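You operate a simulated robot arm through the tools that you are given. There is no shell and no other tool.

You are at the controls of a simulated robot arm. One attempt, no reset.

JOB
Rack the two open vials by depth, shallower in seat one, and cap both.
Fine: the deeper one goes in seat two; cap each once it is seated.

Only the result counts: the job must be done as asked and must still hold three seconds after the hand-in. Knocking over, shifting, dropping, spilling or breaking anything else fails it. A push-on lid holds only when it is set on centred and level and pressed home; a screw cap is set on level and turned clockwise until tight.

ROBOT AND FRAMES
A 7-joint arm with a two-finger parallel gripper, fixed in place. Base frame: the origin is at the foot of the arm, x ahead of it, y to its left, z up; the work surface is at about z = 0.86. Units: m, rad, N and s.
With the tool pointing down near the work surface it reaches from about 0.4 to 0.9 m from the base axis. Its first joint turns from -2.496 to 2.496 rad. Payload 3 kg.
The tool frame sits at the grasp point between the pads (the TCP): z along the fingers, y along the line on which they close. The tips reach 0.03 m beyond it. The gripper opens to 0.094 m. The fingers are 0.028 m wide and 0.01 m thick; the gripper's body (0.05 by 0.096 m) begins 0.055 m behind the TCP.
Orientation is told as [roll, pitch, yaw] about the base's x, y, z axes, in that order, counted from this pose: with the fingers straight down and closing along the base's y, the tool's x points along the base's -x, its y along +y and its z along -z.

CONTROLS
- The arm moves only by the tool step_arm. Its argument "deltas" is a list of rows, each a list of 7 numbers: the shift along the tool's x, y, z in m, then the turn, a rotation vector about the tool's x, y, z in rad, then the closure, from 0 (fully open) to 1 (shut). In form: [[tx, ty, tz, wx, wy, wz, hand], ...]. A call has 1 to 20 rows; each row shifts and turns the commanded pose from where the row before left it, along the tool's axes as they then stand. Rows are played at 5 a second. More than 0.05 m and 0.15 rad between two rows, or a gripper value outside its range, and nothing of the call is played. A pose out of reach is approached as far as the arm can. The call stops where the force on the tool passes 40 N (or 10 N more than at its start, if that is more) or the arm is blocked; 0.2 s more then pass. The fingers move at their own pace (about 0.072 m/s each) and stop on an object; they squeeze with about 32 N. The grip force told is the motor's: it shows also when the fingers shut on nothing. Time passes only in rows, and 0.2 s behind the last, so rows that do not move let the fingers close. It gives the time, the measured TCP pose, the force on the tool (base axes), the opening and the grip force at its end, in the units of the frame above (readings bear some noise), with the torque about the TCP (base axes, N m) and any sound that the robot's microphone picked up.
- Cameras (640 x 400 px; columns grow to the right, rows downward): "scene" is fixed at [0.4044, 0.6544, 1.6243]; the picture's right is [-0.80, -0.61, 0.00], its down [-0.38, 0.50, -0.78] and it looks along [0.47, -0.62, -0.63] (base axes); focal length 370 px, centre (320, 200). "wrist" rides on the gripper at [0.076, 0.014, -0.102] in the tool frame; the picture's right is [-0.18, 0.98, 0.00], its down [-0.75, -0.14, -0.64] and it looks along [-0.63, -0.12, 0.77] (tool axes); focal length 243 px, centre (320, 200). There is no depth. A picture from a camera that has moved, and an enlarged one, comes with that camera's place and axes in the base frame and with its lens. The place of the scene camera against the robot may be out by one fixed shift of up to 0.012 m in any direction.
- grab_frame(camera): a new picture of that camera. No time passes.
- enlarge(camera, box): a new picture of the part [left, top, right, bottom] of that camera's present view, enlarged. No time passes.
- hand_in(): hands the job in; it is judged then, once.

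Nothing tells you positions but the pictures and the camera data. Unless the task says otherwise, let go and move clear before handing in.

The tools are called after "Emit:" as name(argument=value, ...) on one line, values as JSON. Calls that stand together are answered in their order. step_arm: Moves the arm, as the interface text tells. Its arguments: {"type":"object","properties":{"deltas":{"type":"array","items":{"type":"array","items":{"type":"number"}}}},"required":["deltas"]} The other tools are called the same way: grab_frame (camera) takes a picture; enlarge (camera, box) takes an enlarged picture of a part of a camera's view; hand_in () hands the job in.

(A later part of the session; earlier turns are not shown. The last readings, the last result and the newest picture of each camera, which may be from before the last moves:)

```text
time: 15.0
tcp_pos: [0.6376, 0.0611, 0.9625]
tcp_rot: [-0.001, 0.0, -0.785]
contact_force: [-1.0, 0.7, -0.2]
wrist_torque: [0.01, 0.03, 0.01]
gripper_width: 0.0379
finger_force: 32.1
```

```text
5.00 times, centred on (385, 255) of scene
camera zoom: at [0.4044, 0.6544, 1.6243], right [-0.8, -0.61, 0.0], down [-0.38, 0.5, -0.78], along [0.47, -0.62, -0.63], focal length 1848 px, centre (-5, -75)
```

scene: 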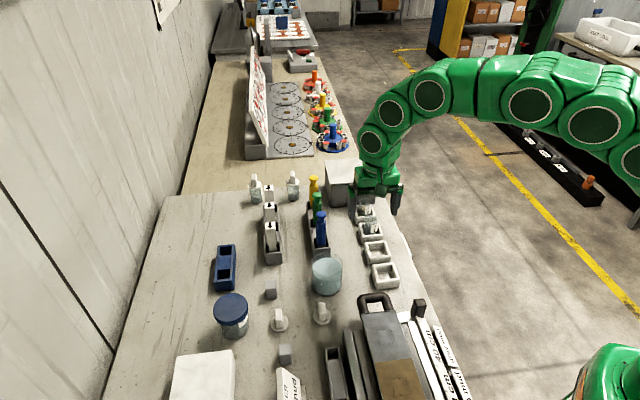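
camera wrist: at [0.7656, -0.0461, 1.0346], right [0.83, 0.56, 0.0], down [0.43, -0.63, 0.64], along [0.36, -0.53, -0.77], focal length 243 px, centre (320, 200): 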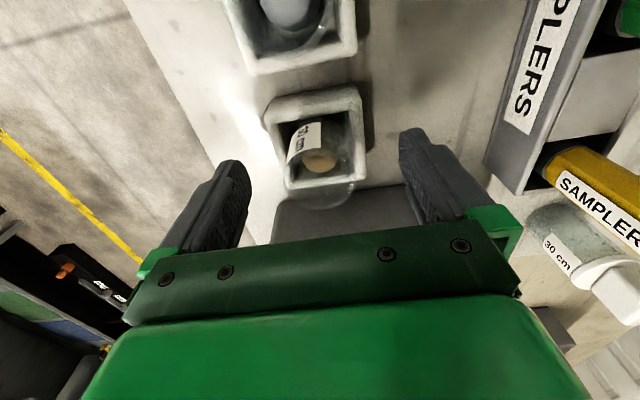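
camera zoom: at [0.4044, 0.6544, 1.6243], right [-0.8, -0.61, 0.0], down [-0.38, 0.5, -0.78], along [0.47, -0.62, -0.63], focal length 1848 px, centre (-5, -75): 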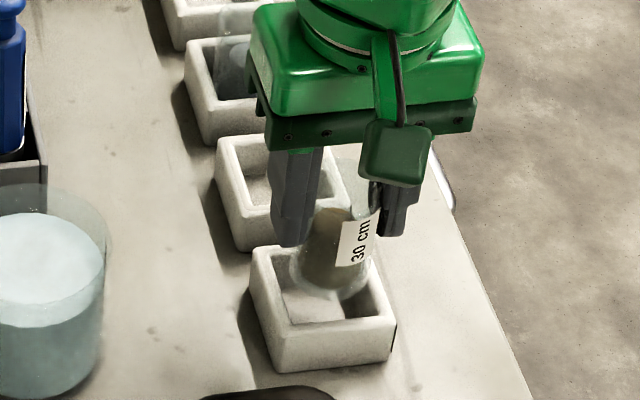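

Vial is over the socket opening and centred. I lower the remaining distance gently.

Emit:
step_arm(deltas=[[0, 0, 0.01, 0, 0, 0, 1], [0, 0, 0.01, 0, 0, 0, 1], [0, 0, 0.008, 0, 0, 0, 1], [0, 0, 0.004, 0, 0, 0, 1], [0, 0, 0.002, 0, 0, 0, 1], [0, 0, 0, 0, 0, 0, 1]])

Emit:
enlarge(camera="wrist", box=[240, 60, 400, 220])

Emit:
enlarge(camera="scene", box=[345, 215, 425, 295])

```text
time: 16.4
tcp_pos: [0.6383, 0.0598, 0.9286]
tcp_rot: [0.0, 0.0, -0.786]
contact_force: [-0.3, 0.0, 0.2]
wrist_torque: [0.0, 0.07, 0.02]
gripper_width: 0.0377
finger_force: 31.9
```

```text
2.50 times, centred on (320, 140) of wrist
camera zoom: at [0.5938, 0.1232, 1.0304], right [0.83, 0.56, 0.0], down [0.43, -0.63, 0.64], along [0.36, -0.53, -0.77], focal length 606 px, centre (320, 350)
```

zoom: 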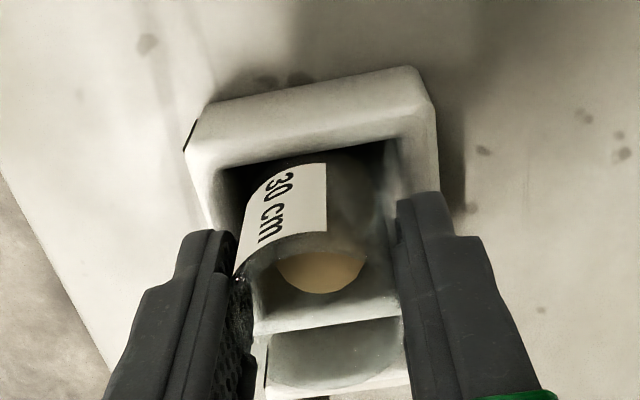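

```text
5.00 times, centred on (385, 255) of scene
camera zoom: at [0.4044, 0.6544, 1.6243], right [-0.8, -0.61, 0.0], down [-0.38, 0.5, -0.78], along [0.47, -0.62, -0.63], focal length 1848 px, centre (-5, -75)
```

zoom: 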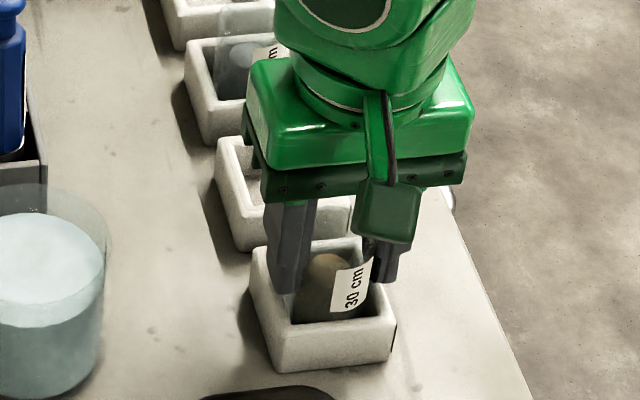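

Close to the floor; I creep down by a millimetre or two watching the force.

Emit:
step_arm(deltas=[[0, 0, 0.001, 0, 0, 0, 1], [0, 0, 0, 0, 0, 0, 1]])

Emit:
step_arm(deltas=[[0, 0, 0.0006, 0, 0, 0, 1], [0, 0, 0, 0, 0, 0, 1]])

```text
time: 17.0
tcp_pos: [0.6383, 0.0609, 0.926]
tcp_rot: [0.002, -0.001, -0.787]
contact_force: [4.7, -5.0, 0.2]
wrist_torque: [-0.27, -0.24, 0.0]
gripper_width: 0.0378
finger_force: 32.3
```

```text
time: 17.6
tcp_pos: [0.6363, 0.0613, 0.9248]
tcp_rot: [-0.001, 0.0, -0.785]
contact_force: [5.3, -7.8, 10.1]
wrist_torque: [-0.43, -0.25, 0.03]
gripper_width: 0.0377
finger_force: 31.9
```

The vial base touches the near-side wall (lateral force along the row). I raise slightly, shift 1.5 mm away from that wall and re-lower.

Emit:
step_arm(deltas=[[0, 0, -0.002, 0, 0, 0, 1], [-0.0015, 0, 0, 0, 0, 0, 1], [0, 0, 0, 0, 0, 0, 1]])

Emit:
step_arm(deltas=[[0, 0, 0.001, 0, 0, 0, 1], [0, 0, 0, 0, 0, 0, 1]])

Emit:
step_arm(deltas=[[0, 0, 0.001, 0, 0, 0, 1], [0, 0, 0, 0, 0, 0, 1]])

```text
time: 18.4
tcp_pos: [0.6381, 0.0593, 0.9279]
tcp_rot: [0.002, -0.001, -0.786]
contact_force: [-0.6, -0.4, -0.3]
wrist_torque: [-0.02, 0.01, 0.01]
gripper_width: 0.0377
finger_force: 32.2
```

```text
time: 19.0
tcp_pos: [0.6379, 0.0597, 0.9252]
tcp_rot: [0.0, 0.001, -0.786]
contact_force: [-0.3, 0.9, -1.1]
wrist_torque: [0.0, -0.01, -0.04]
gripper_width: 0.0377
finger_force: 32.2
```

```text
time: 19.6
tcp_pos: [0.6376, 0.0607, 0.9257]
tcp_rot: [0.001, 0.001, -0.785]
contact_force: [-0.6, -1.0, 2.2]
wrist_torque: [-0.03, 0.07, 0.03]
gripper_width: 0.0376
finger_force: 32.0
```

Clean floor contact (2 N, no side load). I release and rise.

Emit:
step_arm(deltas=[[0, 0, 0, 0, 0, 0, 0.5], [0, 0, 0, 0, 0, 0, 0.3], [0, 0, 0, 0, 0, 0, 0.1], [0, 0, 0, 0, 0, 0, 0], [0, 0, 0, 0, 0, 0, 0]])

Emit:
enlarge(camera="wrist", box=[240, 60, 400, 220])

Emit:
enlarge(camera="scene", box=[345, 215, 425, 295])

```text
time: 20.8
tcp_pos: [0.6381, 0.0605, 0.9263]
tcp_rot: [0.001, -0.001, -0.785]
contact_force: [0.5, -0.2, -0.1]
wrist_torque: [0.02, -0.03, 0.01]
gripper_width: 0.0939
finger_force: 0.1
```

```text
2.50 times, centred on (320, 140) of wrist
camera zoom: at [0.5937, 0.1235, 1.0284], right [0.83, 0.56, 0.0], down [0.43, -0.63, 0.64], along [0.36, -0.53, -0.77], focal length 606 px, centre (320, 350)
```

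zoom: 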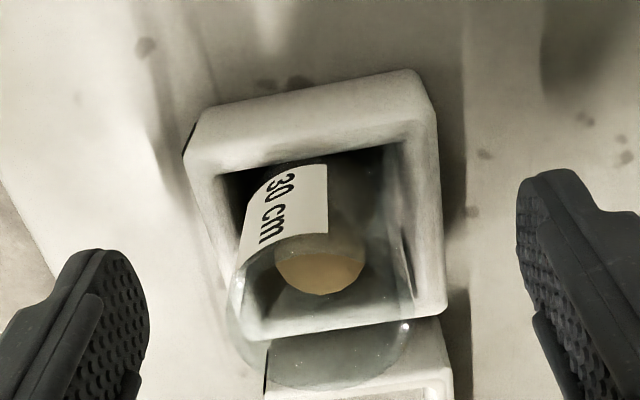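

```text
5.00 times, centred on (385, 255) of scene
camera zoom: at [0.4044, 0.6544, 1.6243], right [-0.8, -0.61, 0.0], down [-0.38, 0.5, -0.78], along [0.47, -0.62, -0.63], focal length 1848 px, centre (-5, -75)
```

zoom: 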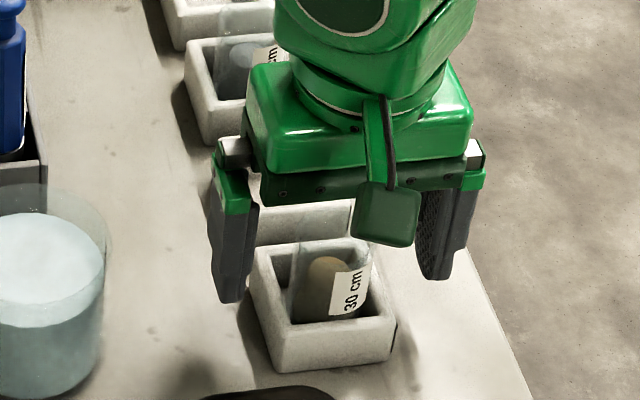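

The 30 cm vial stands in seat ONE. I rise and go along the row to hover over the 40 cm vial.

Emit:
step_arm(deltas=[[0, 0, -0.02, 0, 0, 0, 0], [0, 0, -0.04, 0, 0, 0, 0], [0, 0, -0.04, 0, 0, 0, 0], [-0.04, 0, 0, 0, 0, 0, 0], [-0.04, 0, 0, 0, 0, 0, 0], [-0.04, 0, 0, 0, 0, 0, 0], [-0.04, 0, 0, 0, 0, 0, 0], [0, 0, 0, 0, 0, 0, 0], [0, 0, 0, 0, 0, 0, 0]])

Emit:
grab_frame(camera="wrist")

Emit:
enlarge(camera="wrist", box=[260, 50, 380, 170])

```text
time: 22.8
tcp_pos: [0.7512, -0.0543, 1.0259]
tcp_rot: [-0.001, -0.001, -0.785]
contact_force: [0.6, -0.3, 0.1]
wrist_torque: [-0.02, 0.03, -0.04]
gripper_width: 0.094
finger_force: 0.1
```

```text
taken
camera wrist: at [0.7073, 0.0085, 1.1277], right [0.83, 0.56, 0.0], down [0.43, -0.63, 0.64], along [0.36, -0.53, -0.77], focal length 243 px, centre (320, 200)
```

wrist: 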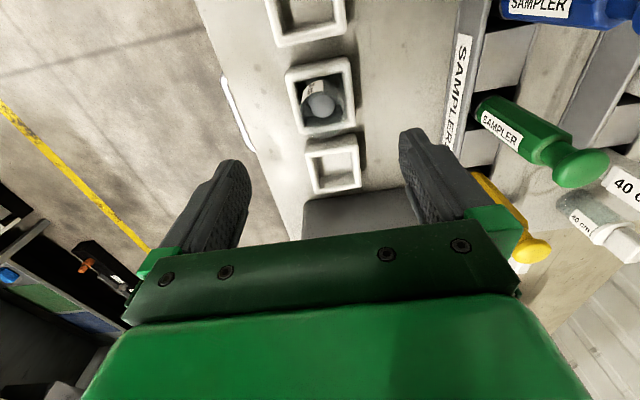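

```text
3.33 times, centred on (320, 110) of wrist
camera zoom: at [0.7073, 0.0085, 1.1277], right [0.83, 0.56, 0.0], down [0.43, -0.63, 0.64], along [0.36, -0.53, -0.77], focal length 809 px, centre (320, 500)
```

zoom: 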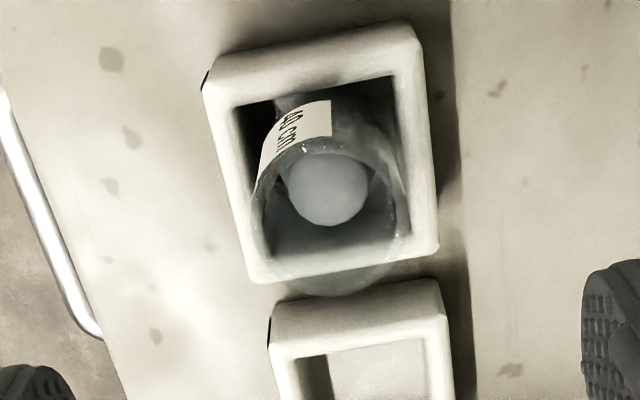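

The 40 cm vial is about 3 mm to tool +y of the TCP. I correct, descend to the same grasp height and check before closing.

Emit:
step_arm(deltas=[[0.0007, 0.003, 0, 0, 0, 0, 0], [0, 0, 0.03, 0, 0, 0, 0], [0, 0, 0.03, 0, 0, 0, 0], [0, 0, 0.02, 0, 0, 0, 0], [0, 0, 0.01, 0, 0, 0, 0], [0, 0, 0.0094, 0, 0, 0, 0], [0, 0, 0, 0, 0, 0, 0], [0, 0, 0, 0, 0, 0, 0]])

Emit:
enlarge(camera="wrist", box=[200, 80, 440, 240])

Emit:
enlarge(camera="scene", box=[320, 160, 420, 250])

```text
time: 24.6
tcp_pos: [0.7515, -0.0497, 0.9266]
tcp_rot: [0.0, 0.001, -0.785]
contact_force: [0.1, 0.4, 0.1]
wrist_torque: [-0.01, -0.01, -0.01]
gripper_width: 0.0938
finger_force: 0.0
```

```text
2.50 times, centred on (320, 160) of wrist
camera zoom: at [0.708, 0.0128, 1.029], right [0.83, 0.56, 0.0], down [0.43, -0.63, 0.64], along [0.36, -0.53, -0.77], focal length 606 px, centre (320, 300)
```

zoom: 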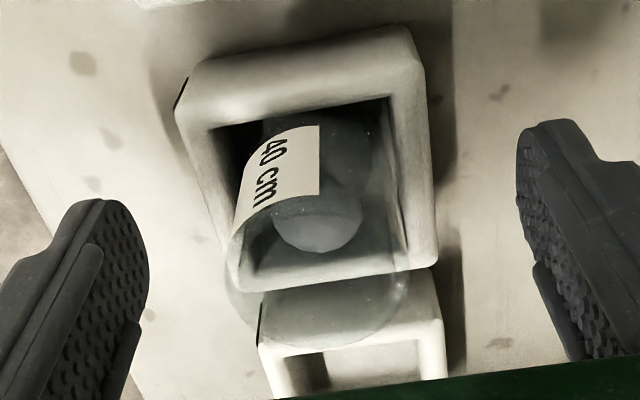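

```text
4.44 times, centred on (370, 205) of scene
camera zoom: at [0.4044, 0.6544, 1.6243], right [-0.8, -0.61, 0.0], down [-0.38, 0.5, -0.78], along [0.47, -0.62, -0.63], focal length 1642 px, centre (98, 178)
```

zoom: 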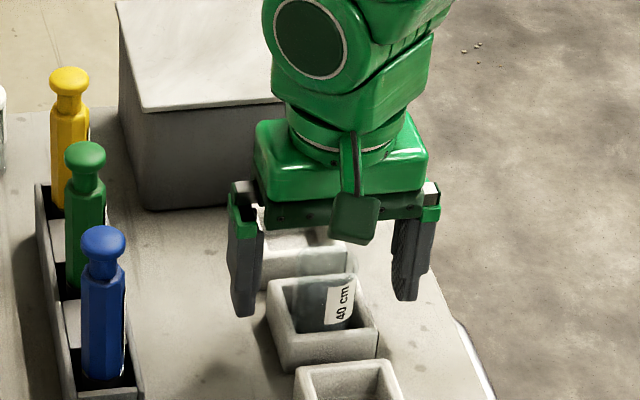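

Centred. Closing, lifting 0.1 m, and moving one seat back to above seat TWO.

Emit:
step_arm(deltas=[[0, 0, 0, 0, 0, 0, 0.4], [0, 0, 0, 0, 0, 0, 0.7], [0, 0, 0, 0, 0, 0, 1], [0, 0, 0, 0, 0, 0, 1], [0, 0, 0, 0, 0, 0, 1], [0, 0, 0, 0, 0, 0, 1]])

Emit:
step_arm(deltas=[[0, 0, -0.01, 0, 0, 0, 1], [0, 0, -0.02, 0, 0, 0, 1], [0, 0, -0.03, 0, 0, 0, 1], [0, 0, -0.03, 0, 0, 0, 1], [0, 0, -0.01, 0, 0, 0, 1], [0.015, 0, 0, 0, 0, 0, 1], [0.025, 0, 0, 0, 0, 0, 1], [0.025, 0, 0, 0, 0, 0, 1], [0.015, 0, 0, 0, 0, 0, 1], [0, 0, 0, 0, 0, 0, 1], [0, 0, 0, 0, 0, 0, 1]])

Emit:
enlarge(camera="wrist", box=[270, 45, 370, 145])

Emit:
enlarge(camera="scene", box=[340, 170, 430, 290])

```text
time: 26.0
tcp_pos: [0.752, -0.0505, 0.9261]
tcp_rot: [-0.001, 0.001, -0.786]
contact_force: [-0.5, -0.4, 3.3]
wrist_torque: [0.0, 0.01, -0.01]
gripper_width: 0.0377
finger_force: 31.4
```

```text
time: 28.4
tcp_pos: [0.6979, 0.0066, 1.0254]
tcp_rot: [0.001, -0.001, -0.785]
contact_force: [-0.1, 0.3, 0.3]
wrist_torque: [-0.01, -0.02, -0.04]
gripper_width: 0.0379
finger_force: 32.3
```

```text
4.00 times, centred on (320, 95) of wrist
camera zoom: at [0.6532, 0.0691, 1.1293], right [0.83, 0.56, 0.0], down [0.43, -0.63, 0.64], along [0.36, -0.53, -0.77], focal length 970 px, centre (320, 620)
```

zoom: 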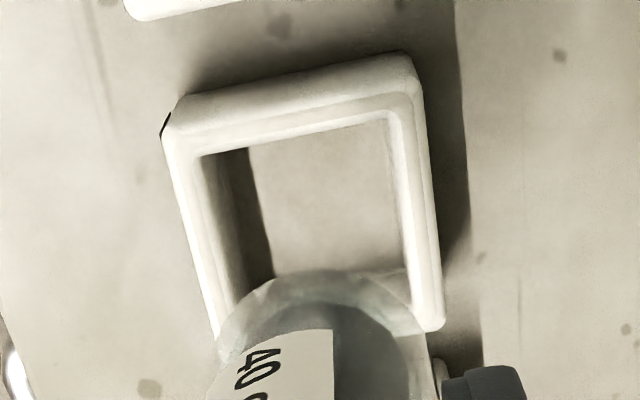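

```text
3.33 times, centred on (385, 230) of scene
camera zoom: at [0.4044, 0.6544, 1.6243], right [-0.8, -0.61, 0.0], down [-0.38, 0.5, -0.78], along [0.47, -0.62, -0.63], focal length 1232 px, centre (103, 100)
```

zoom: 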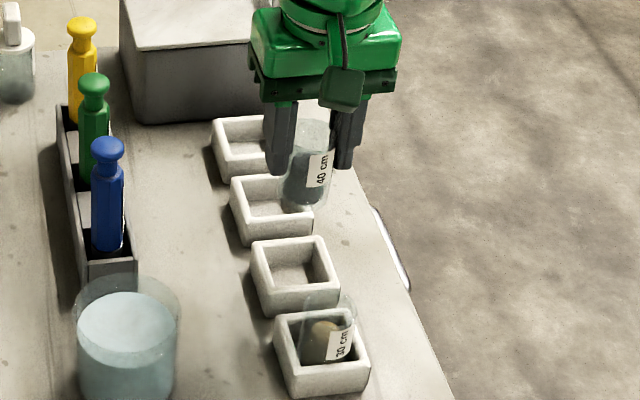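

I compare how the 40 cm vial sits in the grip with how the 30 cm one did, using the same wrist crop.

Emit:
enlarge(camera="wrist", box=[200, 80, 440, 240])

Emit:
enlarge(camera="wrist", box=[270, 140, 370, 225])

```text
2.50 times, centred on (320, 160) of wrist
camera zoom: at [0.6532, 0.0691, 1.1293], right [0.83, 0.56, 0.0], down [0.43, -0.63, 0.64], along [0.36, -0.53, -0.77], focal length 606 px, centre (320, 300)
```

zoom: 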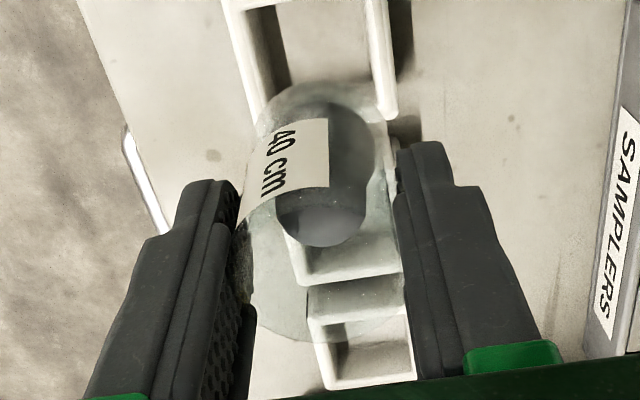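

```text
4.71 times, centred on (320, 182) of wrist
camera zoom: at [0.6532, 0.0691, 1.1293], right [0.83, 0.56, 0.0], down [0.43, -0.63, 0.64], along [0.36, -0.53, -0.77], focal length 1142 px, centre (320, 282)
```

zoom: 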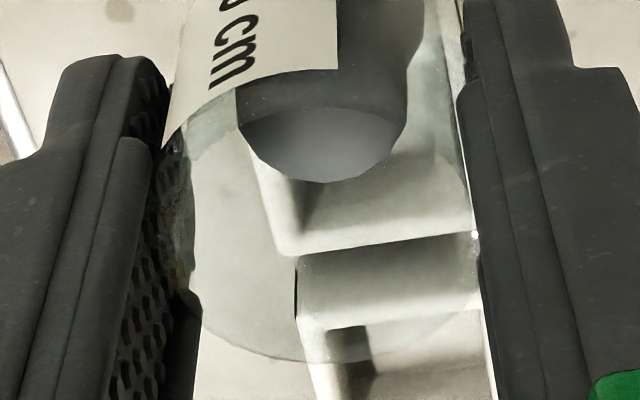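

The 40 cm vial sits ~1 mm further from the camera in the grip than the 30 cm one did. I correct by -2.4 mm in tool y and lower into seat TWO.

Emit:
step_arm(deltas=[[0, -0.0024, 0, 0, 0, 0, 1], [0, 0, 0.02, 0, 0, 0, 1], [0, 0, 0.02, 0, 0, 0, 1], [0, 0, 0.02, 0, 0, 0, 1], [0, 0, 0.005, 0, 0, 0, 1], [0, 0, 0, 0, 0, 0, 1], [0, 0, 0, 0, 0, 0, 1]])

Emit:
enlarge(camera="wrist", box=[240, 60, 400, 220])

Emit:
enlarge(camera="scene", box=[340, 195, 420, 275])

```text
time: 30.0
tcp_pos: [0.6957, 0.005, 0.9631]
tcp_rot: [-0.001, 0.0, -0.785]
contact_force: [-0.1, 0.1, 0.1]
wrist_torque: [0.01, 0.0, 0.0]
gripper_width: 0.038
finger_force: 31.9
```

```text
2.50 times, centred on (320, 140) of wrist
camera zoom: at [0.6509, 0.0684, 1.066], right [0.83, 0.56, 0.0], down [0.43, -0.63, 0.64], along [0.36, -0.53, -0.77], focal length 606 px, centre (320, 350)
```

zoom: 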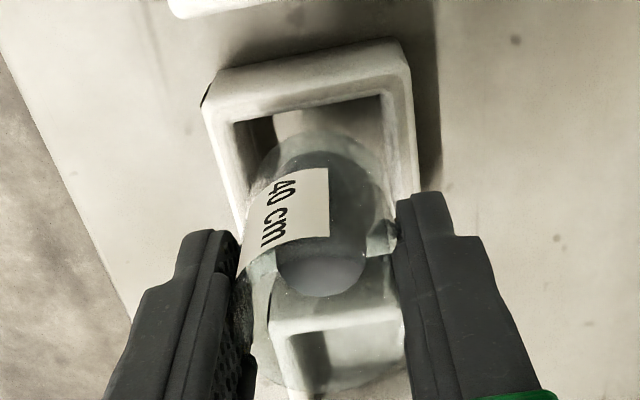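

```text
5.00 times, centred on (380, 235) of scene
camera zoom: at [0.4044, 0.6544, 1.6243], right [-0.8, -0.61, 0.0], down [-0.38, 0.5, -0.78], along [0.47, -0.62, -0.63], focal length 1848 px, centre (20, 25)
```

zoom: 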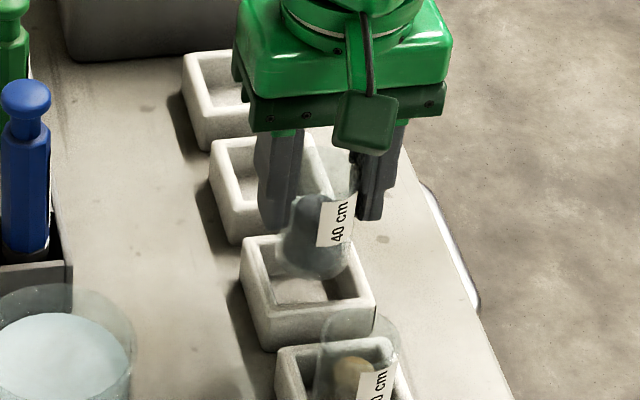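

Same alignment as at seat ONE. Lowering the rest, watching forces.

Emit:
step_arm(deltas=[[0, 0, 0.01, 0, 0, 0, 1], [0, 0, 0.01, 0, 0, 0, 1], [0, 0, 0.008, 0, 0, 0, 1], [0, 0, 0.004, 0, 0, 0, 1], [0, 0, 0.002, 0, 0, 0, 1], [0, 0, 0, 0, 0, 0, 1]])

Emit:
step_arm(deltas=[[0, 0, 0.001, 0, 0, 0, 1], [0, 0, 0, 0, 0, 0, 1]])

```text
time: 31.4
tcp_pos: [0.6964, 0.0047, 0.9289]
tcp_rot: [0.001, 0.0, -0.785]
contact_force: [0.1, -0.3, 0.3]
wrist_torque: [0.0, -0.01, -0.01]
gripper_width: 0.0378
finger_force: 32.2
```

```text
time: 32.0
tcp_pos: [0.6959, 0.0052, 0.9268]
tcp_rot: [0.0, -0.001, -0.783]
contact_force: [0.0, 0.5, -0.4]
wrist_torque: [0.02, 0.03, -0.02]
gripper_width: 0.0377
finger_force: 31.7
```

Emit:
step_arm(deltas=[[0, 0, 0.0006, 0, 0, 0, 1], [0, 0, 0, 0, 0, 0, 1]])

Emit:
enlarge(camera="wrist", box=[240, 60, 400, 220])

```text
time: 32.6
tcp_pos: [0.6959, 0.0047, 0.9246]
tcp_rot: [0.0, 0.001, -0.786]
contact_force: [-1.1, 1.6, 5.7]
wrist_torque: [0.09, 0.03, 0.01]
gripper_width: 0.0378
finger_force: 32.0
```

```text
2.50 times, centred on (320, 140) of wrist
camera zoom: at [0.651, 0.0667, 1.029], right [0.83, 0.56, 0.0], down [0.43, -0.63, 0.64], along [0.36, -0.53, -0.77], focal length 606 px, centre (320, 350)
```

zoom: 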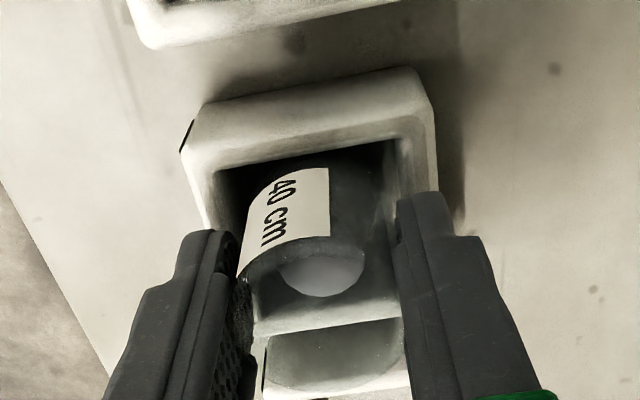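

Floor contact at 5.7 N with little side load. Release and rise.

Emit:
step_arm(deltas=[[0, 0, 0, 0, 0, 0, 0.5], [0, 0, 0, 0, 0, 0, 0.3], [0, 0, 0, 0, 0, 0, 0.1], [0, 0, 0, 0, 0, 0, 0], [0, 0, 0, 0, 0, 0, 0]])

Emit:
enlarge(camera="wrist", box=[240, 60, 400, 220])

Emit:
step_arm(deltas=[[0, 0, -0.02, 0, 0, 0, 0], [0, 0, -0.04, 0, 0, 0, 0], [0, 0, -0.0405, 0, 0, 0, 0], [0, 0, 0, 0, 0, 0, 0], [0, 0, 0, 0, 0, 0, 0]])

Emit:
enlarge(camera="wrist", box=[260, 50, 380, 170])

Emit:
enlarge(camera="scene", box=[340, 195, 420, 295])

```text
time: 33.8
tcp_pos: [0.695, 0.0052, 0.9256]
tcp_rot: [0.0, 0.001, -0.785]
contact_force: [0.2, 0.0, -0.5]
wrist_torque: [0.01, 0.04, 0.01]
gripper_width: 0.0939
finger_force: 0.0
```

```text
2.50 times, centred on (320, 140) of wrist
camera zoom: at [0.651, 0.0666, 1.0288], right [0.83, 0.56, 0.0], down [0.43, -0.63, 0.64], along [0.36, -0.53, -0.77], focal length 606 px, centre (320, 350)
```

zoom: 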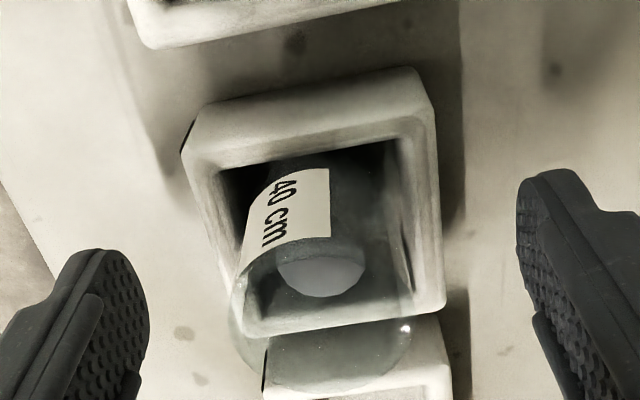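

```text
time: 35.0
tcp_pos: [0.6946, 0.0065, 1.025]
tcp_rot: [0.0, 0.0, -0.785]
contact_force: [-0.1, 0.2, -0.5]
wrist_torque: [0.01, -0.01, -0.03]
gripper_width: 0.0941
finger_force: 0.2
```

```text
3.33 times, centred on (320, 110) of wrist
camera zoom: at [0.6504, 0.0695, 1.1282], right [0.83, 0.56, 0.0], down [0.43, -0.63, 0.64], along [0.36, -0.53, -0.77], focal length 809 px, centre (320, 500)
```

zoom: 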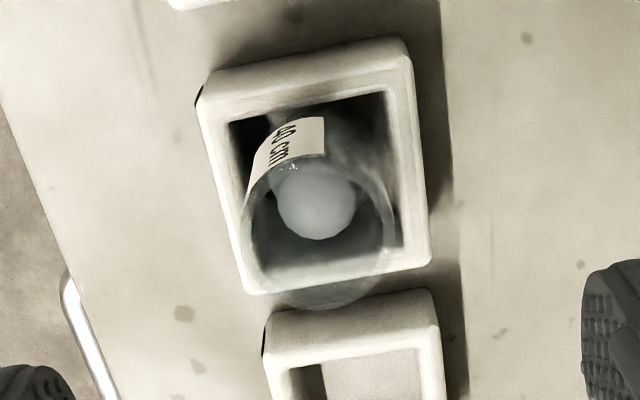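

```text
4.00 times, centred on (380, 245) of scene
camera zoom: at [0.4044, 0.6544, 1.6243], right [-0.8, -0.61, 0.0], down [-0.38, 0.5, -0.78], along [0.47, -0.62, -0.63], focal length 1478 px, centre (80, 20)
```

zoom: 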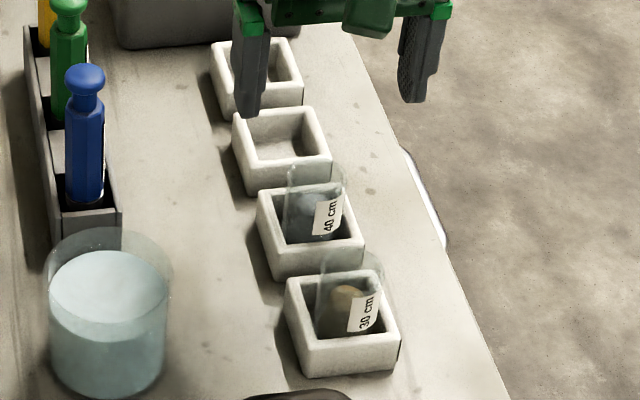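

Both vials are seated: 30 cm in ONE, 40 cm in TWO. Next I go over the nearer lid (about (0.70, 0.248)) to measure its handle.

Emit:
step_arm(deltas=[[0.02795, 0.02928, 0, 0, 0, 0, 0], [0.02795, 0.02928, 0, 0, 0, 0, 0], [0.02795, 0.02928, 0, 0, 0, 0, 0], [0.02795, 0.02928, 0, 0, 0, 0, 0], [0.02795, 0.02928, 0, 0, 0, 0, 0], [0.02795, 0.02928, 0, 0, 0, 0, 0], [0, 0, 0, 0, 0, 0, 0], [0, 0, 0, 0, 0, 0, 0]])

Emit:
grab_frame(camera="wrist")

Emit:
enlarge(camera="wrist", box=[260, 50, 380, 170])

Emit:
grab_frame(camera="scene")

```text
time: 36.8
tcp_pos: [0.7016, 0.2501, 1.0272]
tcp_rot: [0.0, 0.0, -0.787]
contact_force: [-0.3, 1.1, 0.1]
wrist_torque: [0.02, -0.03, 0.0]
gripper_width: 0.0941
finger_force: 0.0
```

```text
taken
camera wrist: at [0.658, 0.3125, 1.1299], right [0.83, 0.56, 0.0], down [0.43, -0.63, 0.64], along [0.36, -0.53, -0.77], focal length 243 px, centre (320, 200)
```

wrist: 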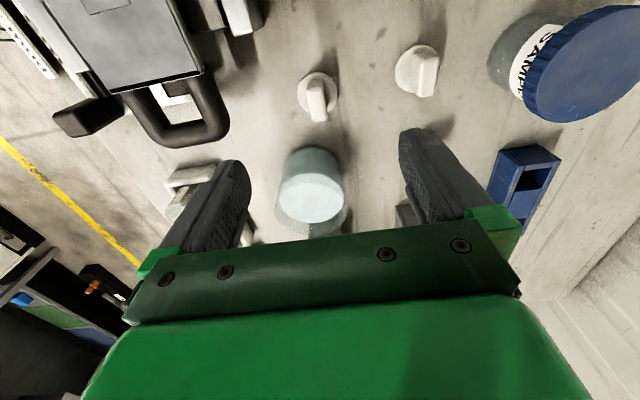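

```text
3.33 times, centred on (320, 110) of wrist
camera zoom: at [0.658, 0.3125, 1.1299], right [0.83, 0.56, 0.0], down [0.43, -0.63, 0.64], along [0.36, -0.53, -0.77], focal length 809 px, centre (320, 500)
```

zoom: 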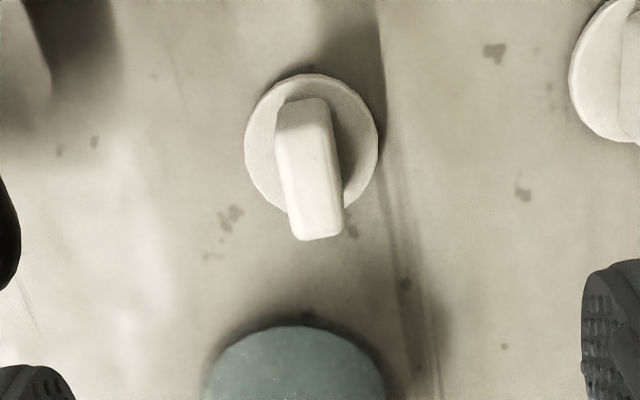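

```text
taken
```

scene: 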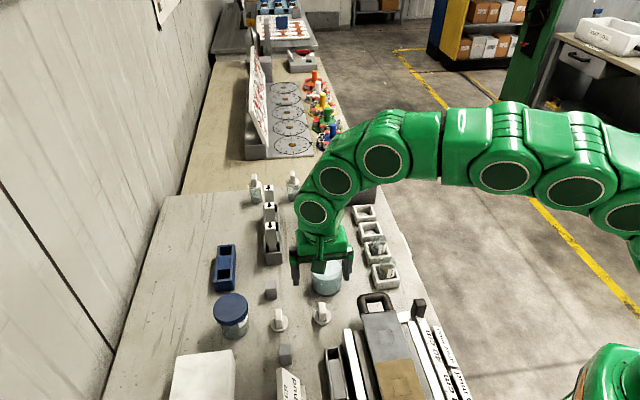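

The lid's handle is aligned with the tool (long side along tool x), about 2.8 mm off in tool y. I partly close the fingers, correct, and descend around the handle.

Emit:
step_arm(deltas=[[0.0005, -0.0028, 0, 0, 0, 0, 0.4], [0, 0, 0.04, 0, 0, 0, 0.4], [0, 0, 0.04, 0, 0, 0, 0.4], [0, 0, 0.02, 0, 0, 0, 0.4], [0, 0, 0, 0, 0, 0, 0.4], [0, 0, 0, 0, 0, 0, 0.4]])

Emit:
enlarge(camera="wrist", box=[240, 60, 400, 220])

Emit:
enlarge(camera="scene", box=[270, 240, 380, 340])

```text
time: 38.2
tcp_pos: [0.6986, 0.248, 0.9278]
tcp_rot: [-0.001, 0.001, -0.784]
contact_force: [0.5, 0.6, -0.4]
wrist_torque: [-0.06, 0.02, 0.01]
gripper_width: 0.0565
finger_force: 0.0
```

```text
2.50 times, centred on (320, 140) of wrist
camera zoom: at [0.656, 0.3102, 1.0308], right [0.83, 0.56, 0.0], down [0.43, -0.63, 0.64], along [0.36, -0.53, -0.77], focal length 606 px, centre (320, 350)
```

zoom: 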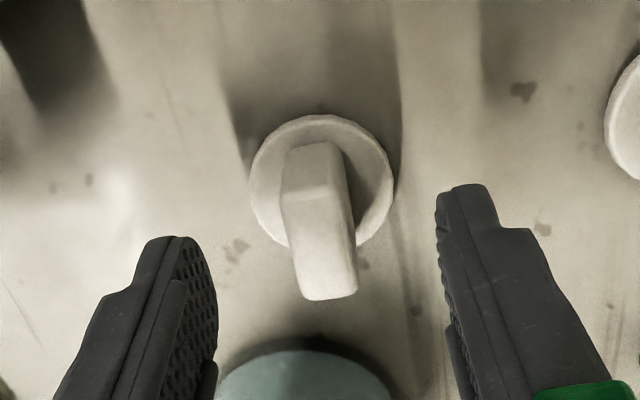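

```text
4.00 times, centred on (325, 290) of scene
camera zoom: at [0.4044, 0.6544, 1.6243], right [-0.8, -0.61, 0.0], down [-0.38, 0.5, -0.78], along [0.47, -0.62, -0.63], focal length 1478 px, centre (300, -160)
```

zoom: 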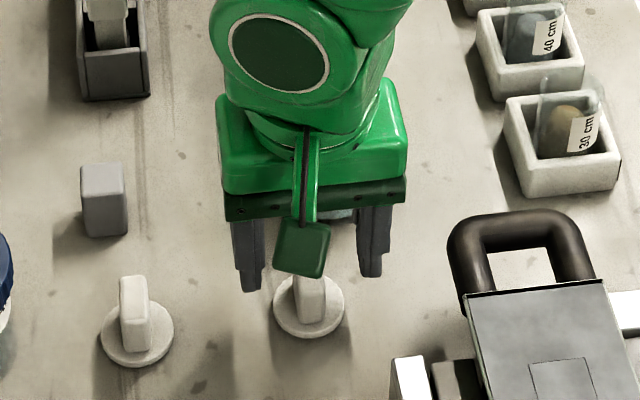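

Handle centred between the fingers. I lower so the tips are a few mm above the disc, then close.

Emit:
step_arm(deltas=[[0, 0, 0.012, 0, 0, 0, 0.4], [0, 0, 0.008, 0, 0, 0, 0.4], [0, 0, 0.005, 0, 0, 0, 0.4], [0, 0, 0, 0, 0, 0, 0.4]])

Emit:
enlarge(camera="wrist", box=[240, 60, 400, 220])

Emit:
enlarge(camera="scene", box=[270, 260, 370, 340])

```text
time: 39.2
tcp_pos: [0.6982, 0.246, 0.9023]
tcp_rot: [-0.001, 0.0, -0.786]
contact_force: [0.2, -0.1, 1.1]
wrist_torque: [0.02, -0.01, 0.01]
gripper_width: 0.0565
finger_force: 0.1
```

```text
2.50 times, centred on (320, 140) of wrist
camera zoom: at [0.6548, 0.3088, 1.0043], right [0.83, 0.56, 0.0], down [0.43, -0.63, 0.64], along [0.36, -0.53, -0.77], focal length 606 px, centre (320, 350)
```

zoom: 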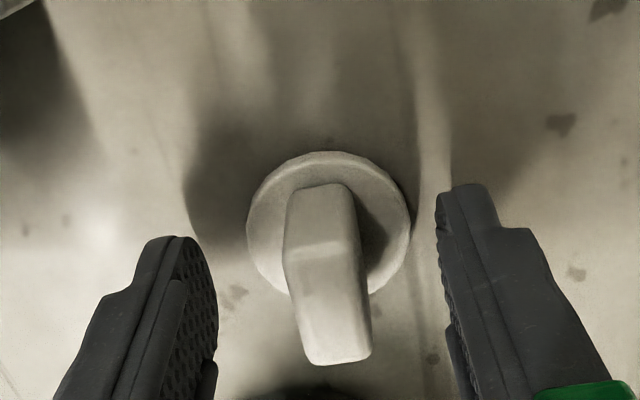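

```text
5.00 times, centred on (320, 300) of scene
camera zoom: at [0.4044, 0.6544, 1.6243], right [-0.8, -0.61, 0.0], down [-0.38, 0.5, -0.78], along [0.47, -0.62, -0.63], focal length 1848 px, centre (320, -300)
```

zoom: 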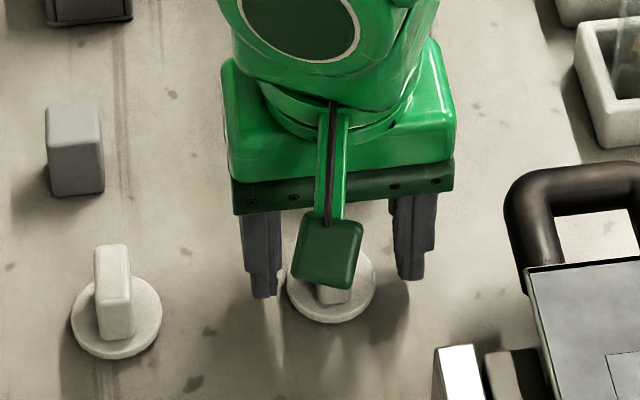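

Emit:
step_arm(deltas=[[0.001, 0.001, 0, 0, 0, 0, 0.5], [0, 0, 0, 0, 0, 0, 0.7], [0, 0, 0, 0, 0, 0, 1], [0, 0, 0, 0, 0, 0, 1], [0, 0, 0, 0, 0, 0, 1], [0, 0, 0, 0, 0, 0, 1]])

Emit:
enlarge(camera="wrist", box=[240, 60, 400, 220])

Emit:
step_arm(deltas=[[0, 0, -0.005, 0, 0, 0, 1], [0, 0, -0.015, 0, 0, 0, 1], [0, 0, -0.03, 0, 0, 0, 1], [0, 0, -0.04, 0, 0, 0, 1], [0, 0, -0.01, 0, 0, 0, 1], [0, 0, 0, 0, 0, 0, 1], [0, 0, 0, 0, 0, 0, 1]])

Emit:
enlarge(camera="wrist", box=[240, 60, 400, 220])

Emit:
enlarge(camera="scene", box=[270, 210, 400, 310])

```text
time: 40.6
tcp_pos: [0.6986, 0.2459, 0.9005]
tcp_rot: [-0.001, -0.001, -0.784]
contact_force: [0.9, -0.3, -0.2]
wrist_torque: [-0.03, -0.01, -0.01]
gripper_width: 0.0181
finger_force: 32.1
```

```text
2.50 times, centred on (320, 140) of wrist
camera zoom: at [0.655, 0.3098, 1.0038], right [0.83, 0.56, 0.0], down [0.43, -0.63, 0.64], along [0.36, -0.53, -0.77], focal length 606 px, centre (320, 350)
```

zoom: 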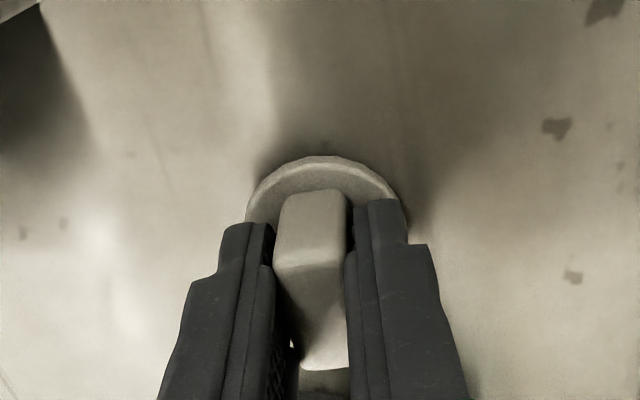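

```text
time: 42.2
tcp_pos: [0.6997, 0.2456, 1.001]
tcp_rot: [-0.001, -0.001, -0.786]
contact_force: [-0.9, -0.7, 0.1]
wrist_torque: [0.05, -0.01, 0.0]
gripper_width: 0.0182
finger_force: 32.6
```

```text
2.50 times, centred on (320, 140) of wrist
camera zoom: at [0.6567, 0.3097, 1.1044], right [0.83, 0.56, 0.0], down [0.43, -0.63, 0.64], along [0.36, -0.53, -0.77], focal length 606 px, centre (320, 350)
```

zoom: 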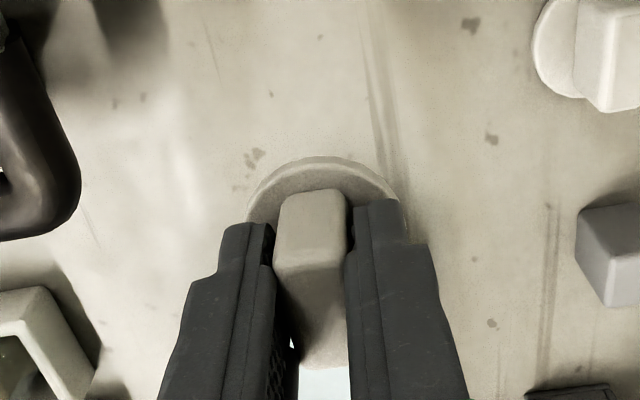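

```text
4.00 times, centred on (335, 260) of scene
camera zoom: at [0.4044, 0.6544, 1.6243], right [-0.8, -0.61, 0.0], down [-0.38, 0.5, -0.78], along [0.47, -0.62, -0.63], focal length 1478 px, centre (260, -40)
```

zoom: 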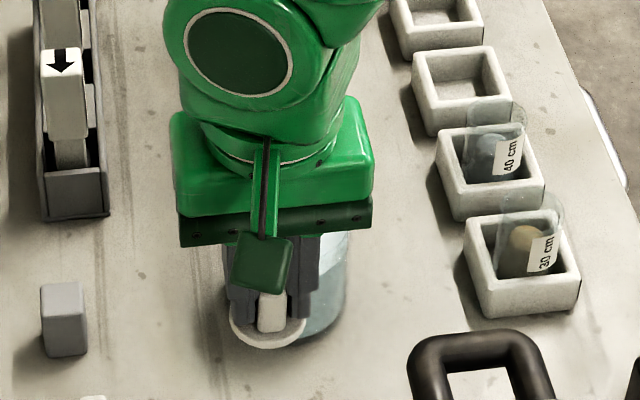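

The lid is gripped level (handle 18 mm). I raise a bit to clear the beaker and carry it back to above seat TWO.

Emit:
step_arm(deltas=[[0, 0, -0.03, 0, 0, 0, 1], [-0.0282, -0.02898, 0, 0, 0, 0, 1], [-0.0282, -0.02898, 0, 0, 0, 0, 1], [-0.0282, -0.02898, 0, 0, 0, 0, 1], [-0.0282, -0.02898, 0, 0, 0, 0, 1], [-0.0282, -0.02898, 0, 0, 0, 0, 1], [-0.0282, -0.02898, 0, 0, 0, 0, 1], [0, 0, 0, 0, 0, 0, 1], [0, 0, 0.03, 0, 0, 0, 1], [0, 0, 0, 0, 0, 0, 1], [0, 0, 0, 0, 0, 0, 1]])

Emit:
enlarge(camera="wrist", box=[240, 60, 400, 220])

Emit:
enlarge(camera="scene", box=[330, 180, 430, 280])

```text
time: 44.6
tcp_pos: [0.6946, 0.0048, 1.0038]
tcp_rot: [0.001, 0.0, -0.785]
contact_force: [-0.2, -0.2, -1.3]
wrist_torque: [0.01, 0.01, -0.01]
gripper_width: 0.0183
finger_force: 32.0
```

```text
2.50 times, centred on (320, 140) of wrist
camera zoom: at [0.6495, 0.0674, 1.106], right [0.83, 0.56, 0.0], down [0.43, -0.63, 0.64], along [0.36, -0.53, -0.77], focal length 606 px, centre (320, 350)
```

zoom: 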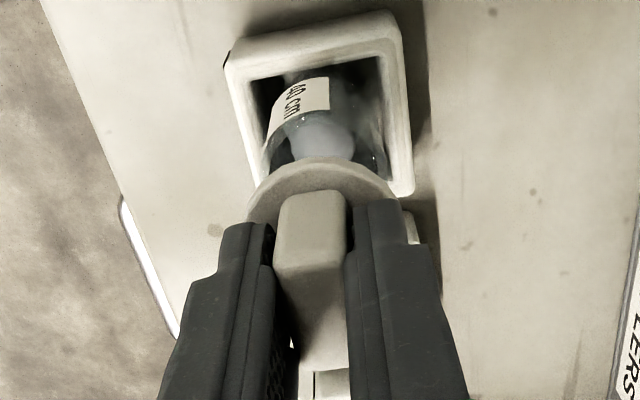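

```text
4.00 times, centred on (380, 230) of scene
camera zoom: at [0.4044, 0.6544, 1.6243], right [-0.8, -0.61, 0.0], down [-0.38, 0.5, -0.78], along [0.47, -0.62, -0.63], focal length 1478 px, centre (80, 80)
```

zoom: 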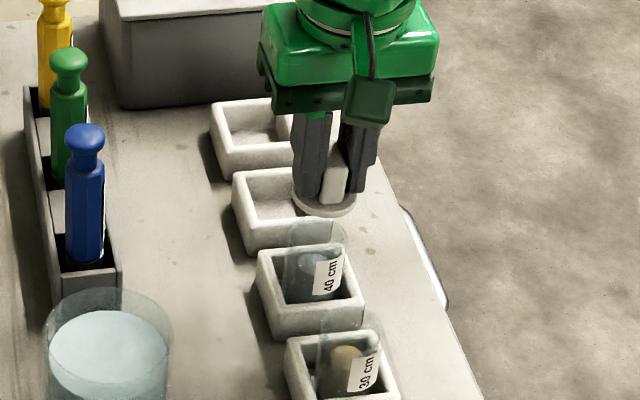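

Side-to-side alignment looks good. To check alignment along the row I rotate the tool 90° about the vertical in place and look again.

Emit:
step_arm(deltas=[[0, 0, 0, 0, 0, -0.1428, 1], [0, 0, 0, 0, 0, -0.1428, 1], [0, 0, 0, 0, 0, -0.1428, 1], [0, 0, 0, 0, 0, -0.1428, 1], [0, 0, 0, 0, 0, -0.1428, 1], [0, 0, 0, 0, 0, -0.1428, 1], [0, 0, 0, 0, 0, -0.1428, 1], [0, 0, 0, 0, 0, -0.1428, 1], [0, 0, 0, 0, 0, -0.1428, 1], [0, 0, 0, 0, 0, -0.1428, 1], [0, 0, 0, 0, 0, -0.1428, 1], [0, 0, 0, 0, 0, 0, 1], [0, 0, 0, 0, 0, 0, 1]])

Emit:
enlarge(camera="wrist", box=[240, 60, 400, 220])

Emit:
grab_frame(camera="wrist")

Emit:
enlarge(camera="scene", box=[330, 180, 430, 280])

```text
time: 47.4
tcp_pos: [0.6944, 0.0047, 1.0013]
tcp_rot: [0.001, 0.001, 0.787]
contact_force: [0.4, -0.4, 0.7]
wrist_torque: [0.02, -0.01, 0.0]
gripper_width: 0.0183
finger_force: 32.4
```

```text
2.50 times, centred on (320, 140) of wrist
camera zoom: at [0.6302, -0.0399, 1.1039], right [-0.56, 0.83, 0.0], down [0.63, 0.43, 0.64], along [0.53, 0.36, -0.77], focal length 606 px, centre (320, 350)
```

zoom: 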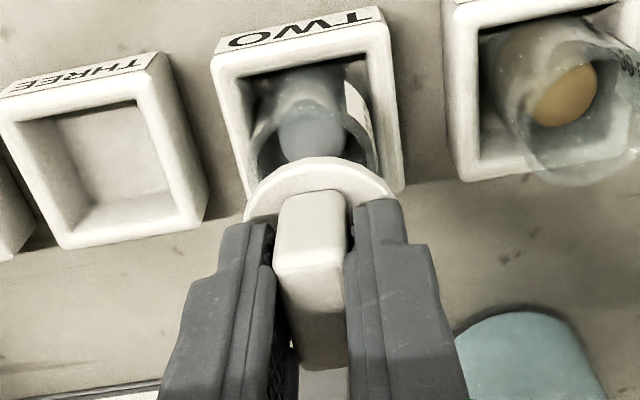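

```text
taken
camera wrist: at [0.6302, -0.0399, 1.1039], right [-0.56, 0.83, 0.0], down [0.63, 0.43, 0.64], along [0.53, 0.36, -0.77], focal length 243 px, centre (320, 200)
```

wrist: 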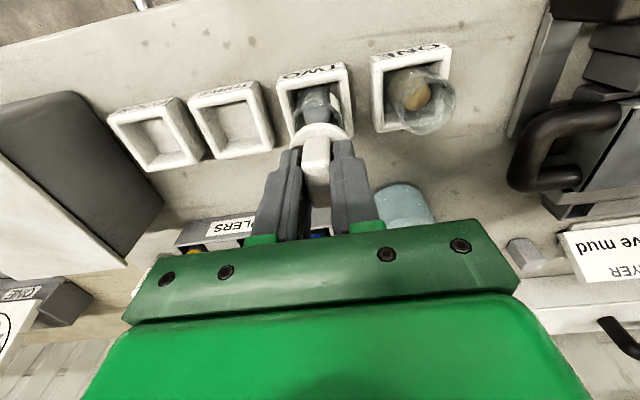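

```text
4.00 times, centred on (380, 230) of scene
camera zoom: at [0.4044, 0.6544, 1.6243], right [-0.8, -0.61, 0.0], down [-0.38, 0.5, -0.78], along [0.47, -0.62, -0.63], focal length 1478 px, centre (80, 80)
```

zoom: 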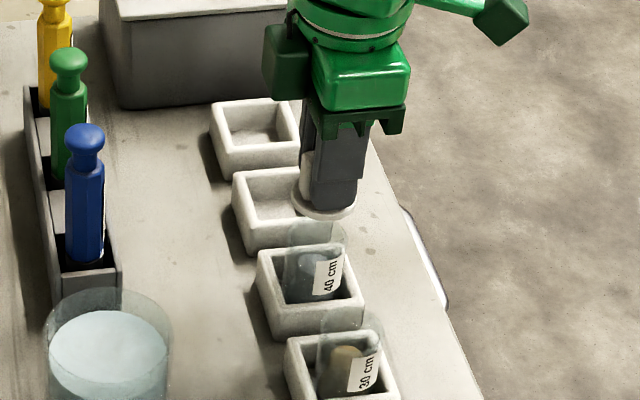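

This view also confirms the seat names (ONE, TWO, THREE). I enlarge to compare the vial rim with the lid laterally.

Emit:
enlarge(camera="wrist", box=[280, 60, 360, 150])

Emit:
enlarge(camera="wrist", box=[370, 40, 470, 150])

```text
4.44 times, centred on (320, 105) of wrist
camera zoom: at [0.6302, -0.0399, 1.1039], right [-0.56, 0.83, 0.0], down [0.63, 0.43, 0.64], along [0.53, 0.36, -0.77], focal length 1078 px, centre (320, 622)
```

zoom: 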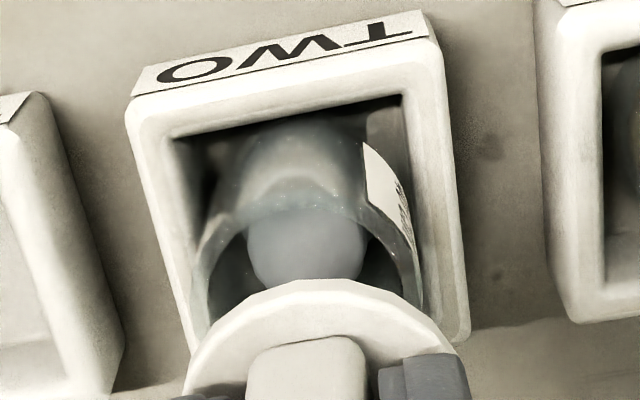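

```text
3.64 times, centred on (420, 95) of wrist
camera zoom: at [0.6302, -0.0399, 1.1039], right [-0.56, 0.83, 0.0], down [0.63, 0.43, 0.64], along [0.53, 0.36, -0.77], focal length 882 px, centre (-44, 582)
```

zoom: 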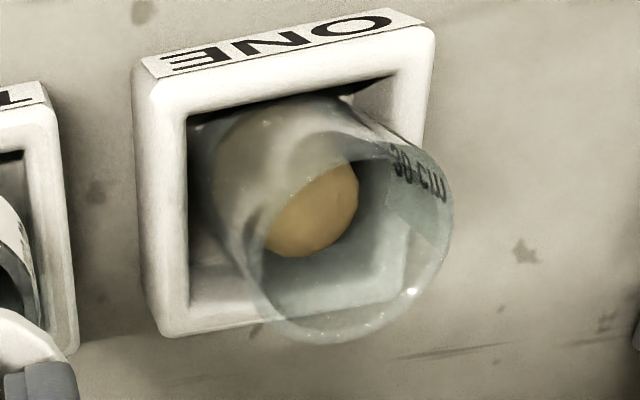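

The vial axis is about 2 mm toward the box from the TCP and the lid about 1.2 mm the other way; I shift -3.2 mm in tool y and lower to a few mm above the rim.

Emit:
step_arm(deltas=[[0, -0.0032, 0, 0, 0, 0, 1], [0, 0, 0.01, 0, 0, 0, 1], [0, 0, 0.01, 0, 0, 0, 1], [0, 0, 0.004, 0, 0, 0, 1], [0, 0, 0, 0, 0, 0, 1], [0, 0, 0, 0, 0, 0, 1]])

Emit:
enlarge(camera="wrist", box=[280, 80, 360, 170])

Emit:
enlarge(camera="scene", box=[340, 200, 410, 270])

```text
time: 48.8
tcp_pos: [0.6963, 0.0028, 0.9776]
tcp_rot: [0.001, -0.001, 0.785]
contact_force: [0.7, 0.4, -0.3]
wrist_torque: [0.04, 0.02, -0.01]
gripper_width: 0.0181
finger_force: 32.1
```

```text
4.44 times, centred on (320, 125) of wrist
camera zoom: at [0.6325, -0.0426, 1.0796], right [-0.56, 0.83, 0.0], down [0.63, 0.43, 0.64], along [0.53, 0.36, -0.77], focal length 1078 px, centre (320, 533)
```

zoom: 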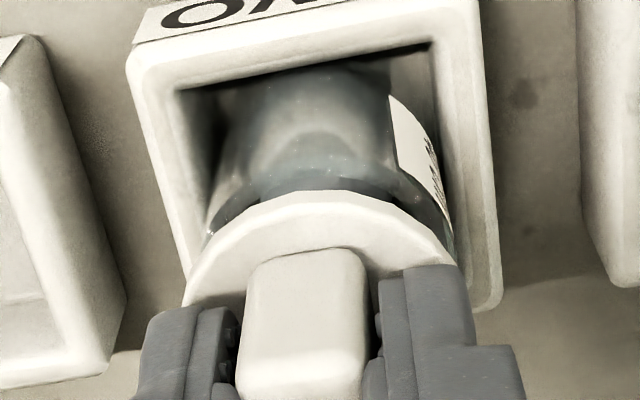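

```text
5.71 times, centred on (375, 235) of scene
camera zoom: at [0.4044, 0.6544, 1.6243], right [-0.8, -0.61, 0.0], down [-0.38, 0.5, -0.78], along [0.47, -0.62, -0.63], focal length 2112 px, centre (6, 0)
```

zoom: 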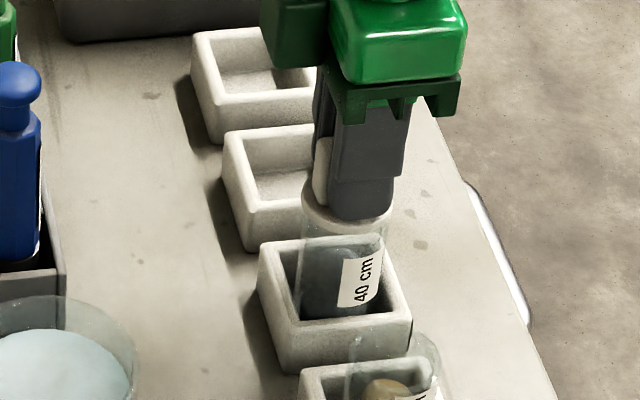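

Emit:
enlarge(camera="scene", box=[362, 210, 392, 245])

```text
11.43 times, centred on (377, 228) of scene
camera zoom: at [0.4044, 0.6544, 1.6243], right [-0.8, -0.61, 0.0], down [-0.38, 0.5, -0.78], along [0.47, -0.62, -0.63], focal length 4223 px, centre (-331, -114)
```

zoom: 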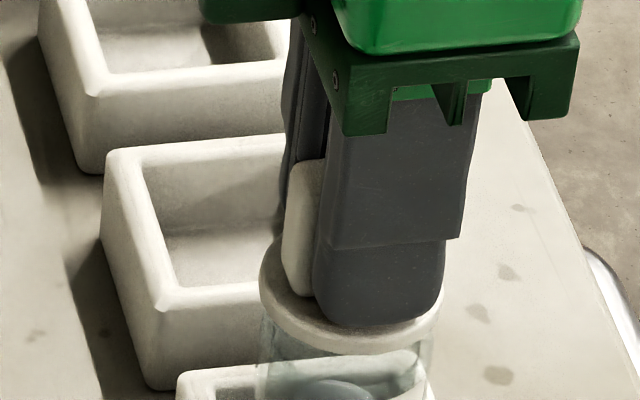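

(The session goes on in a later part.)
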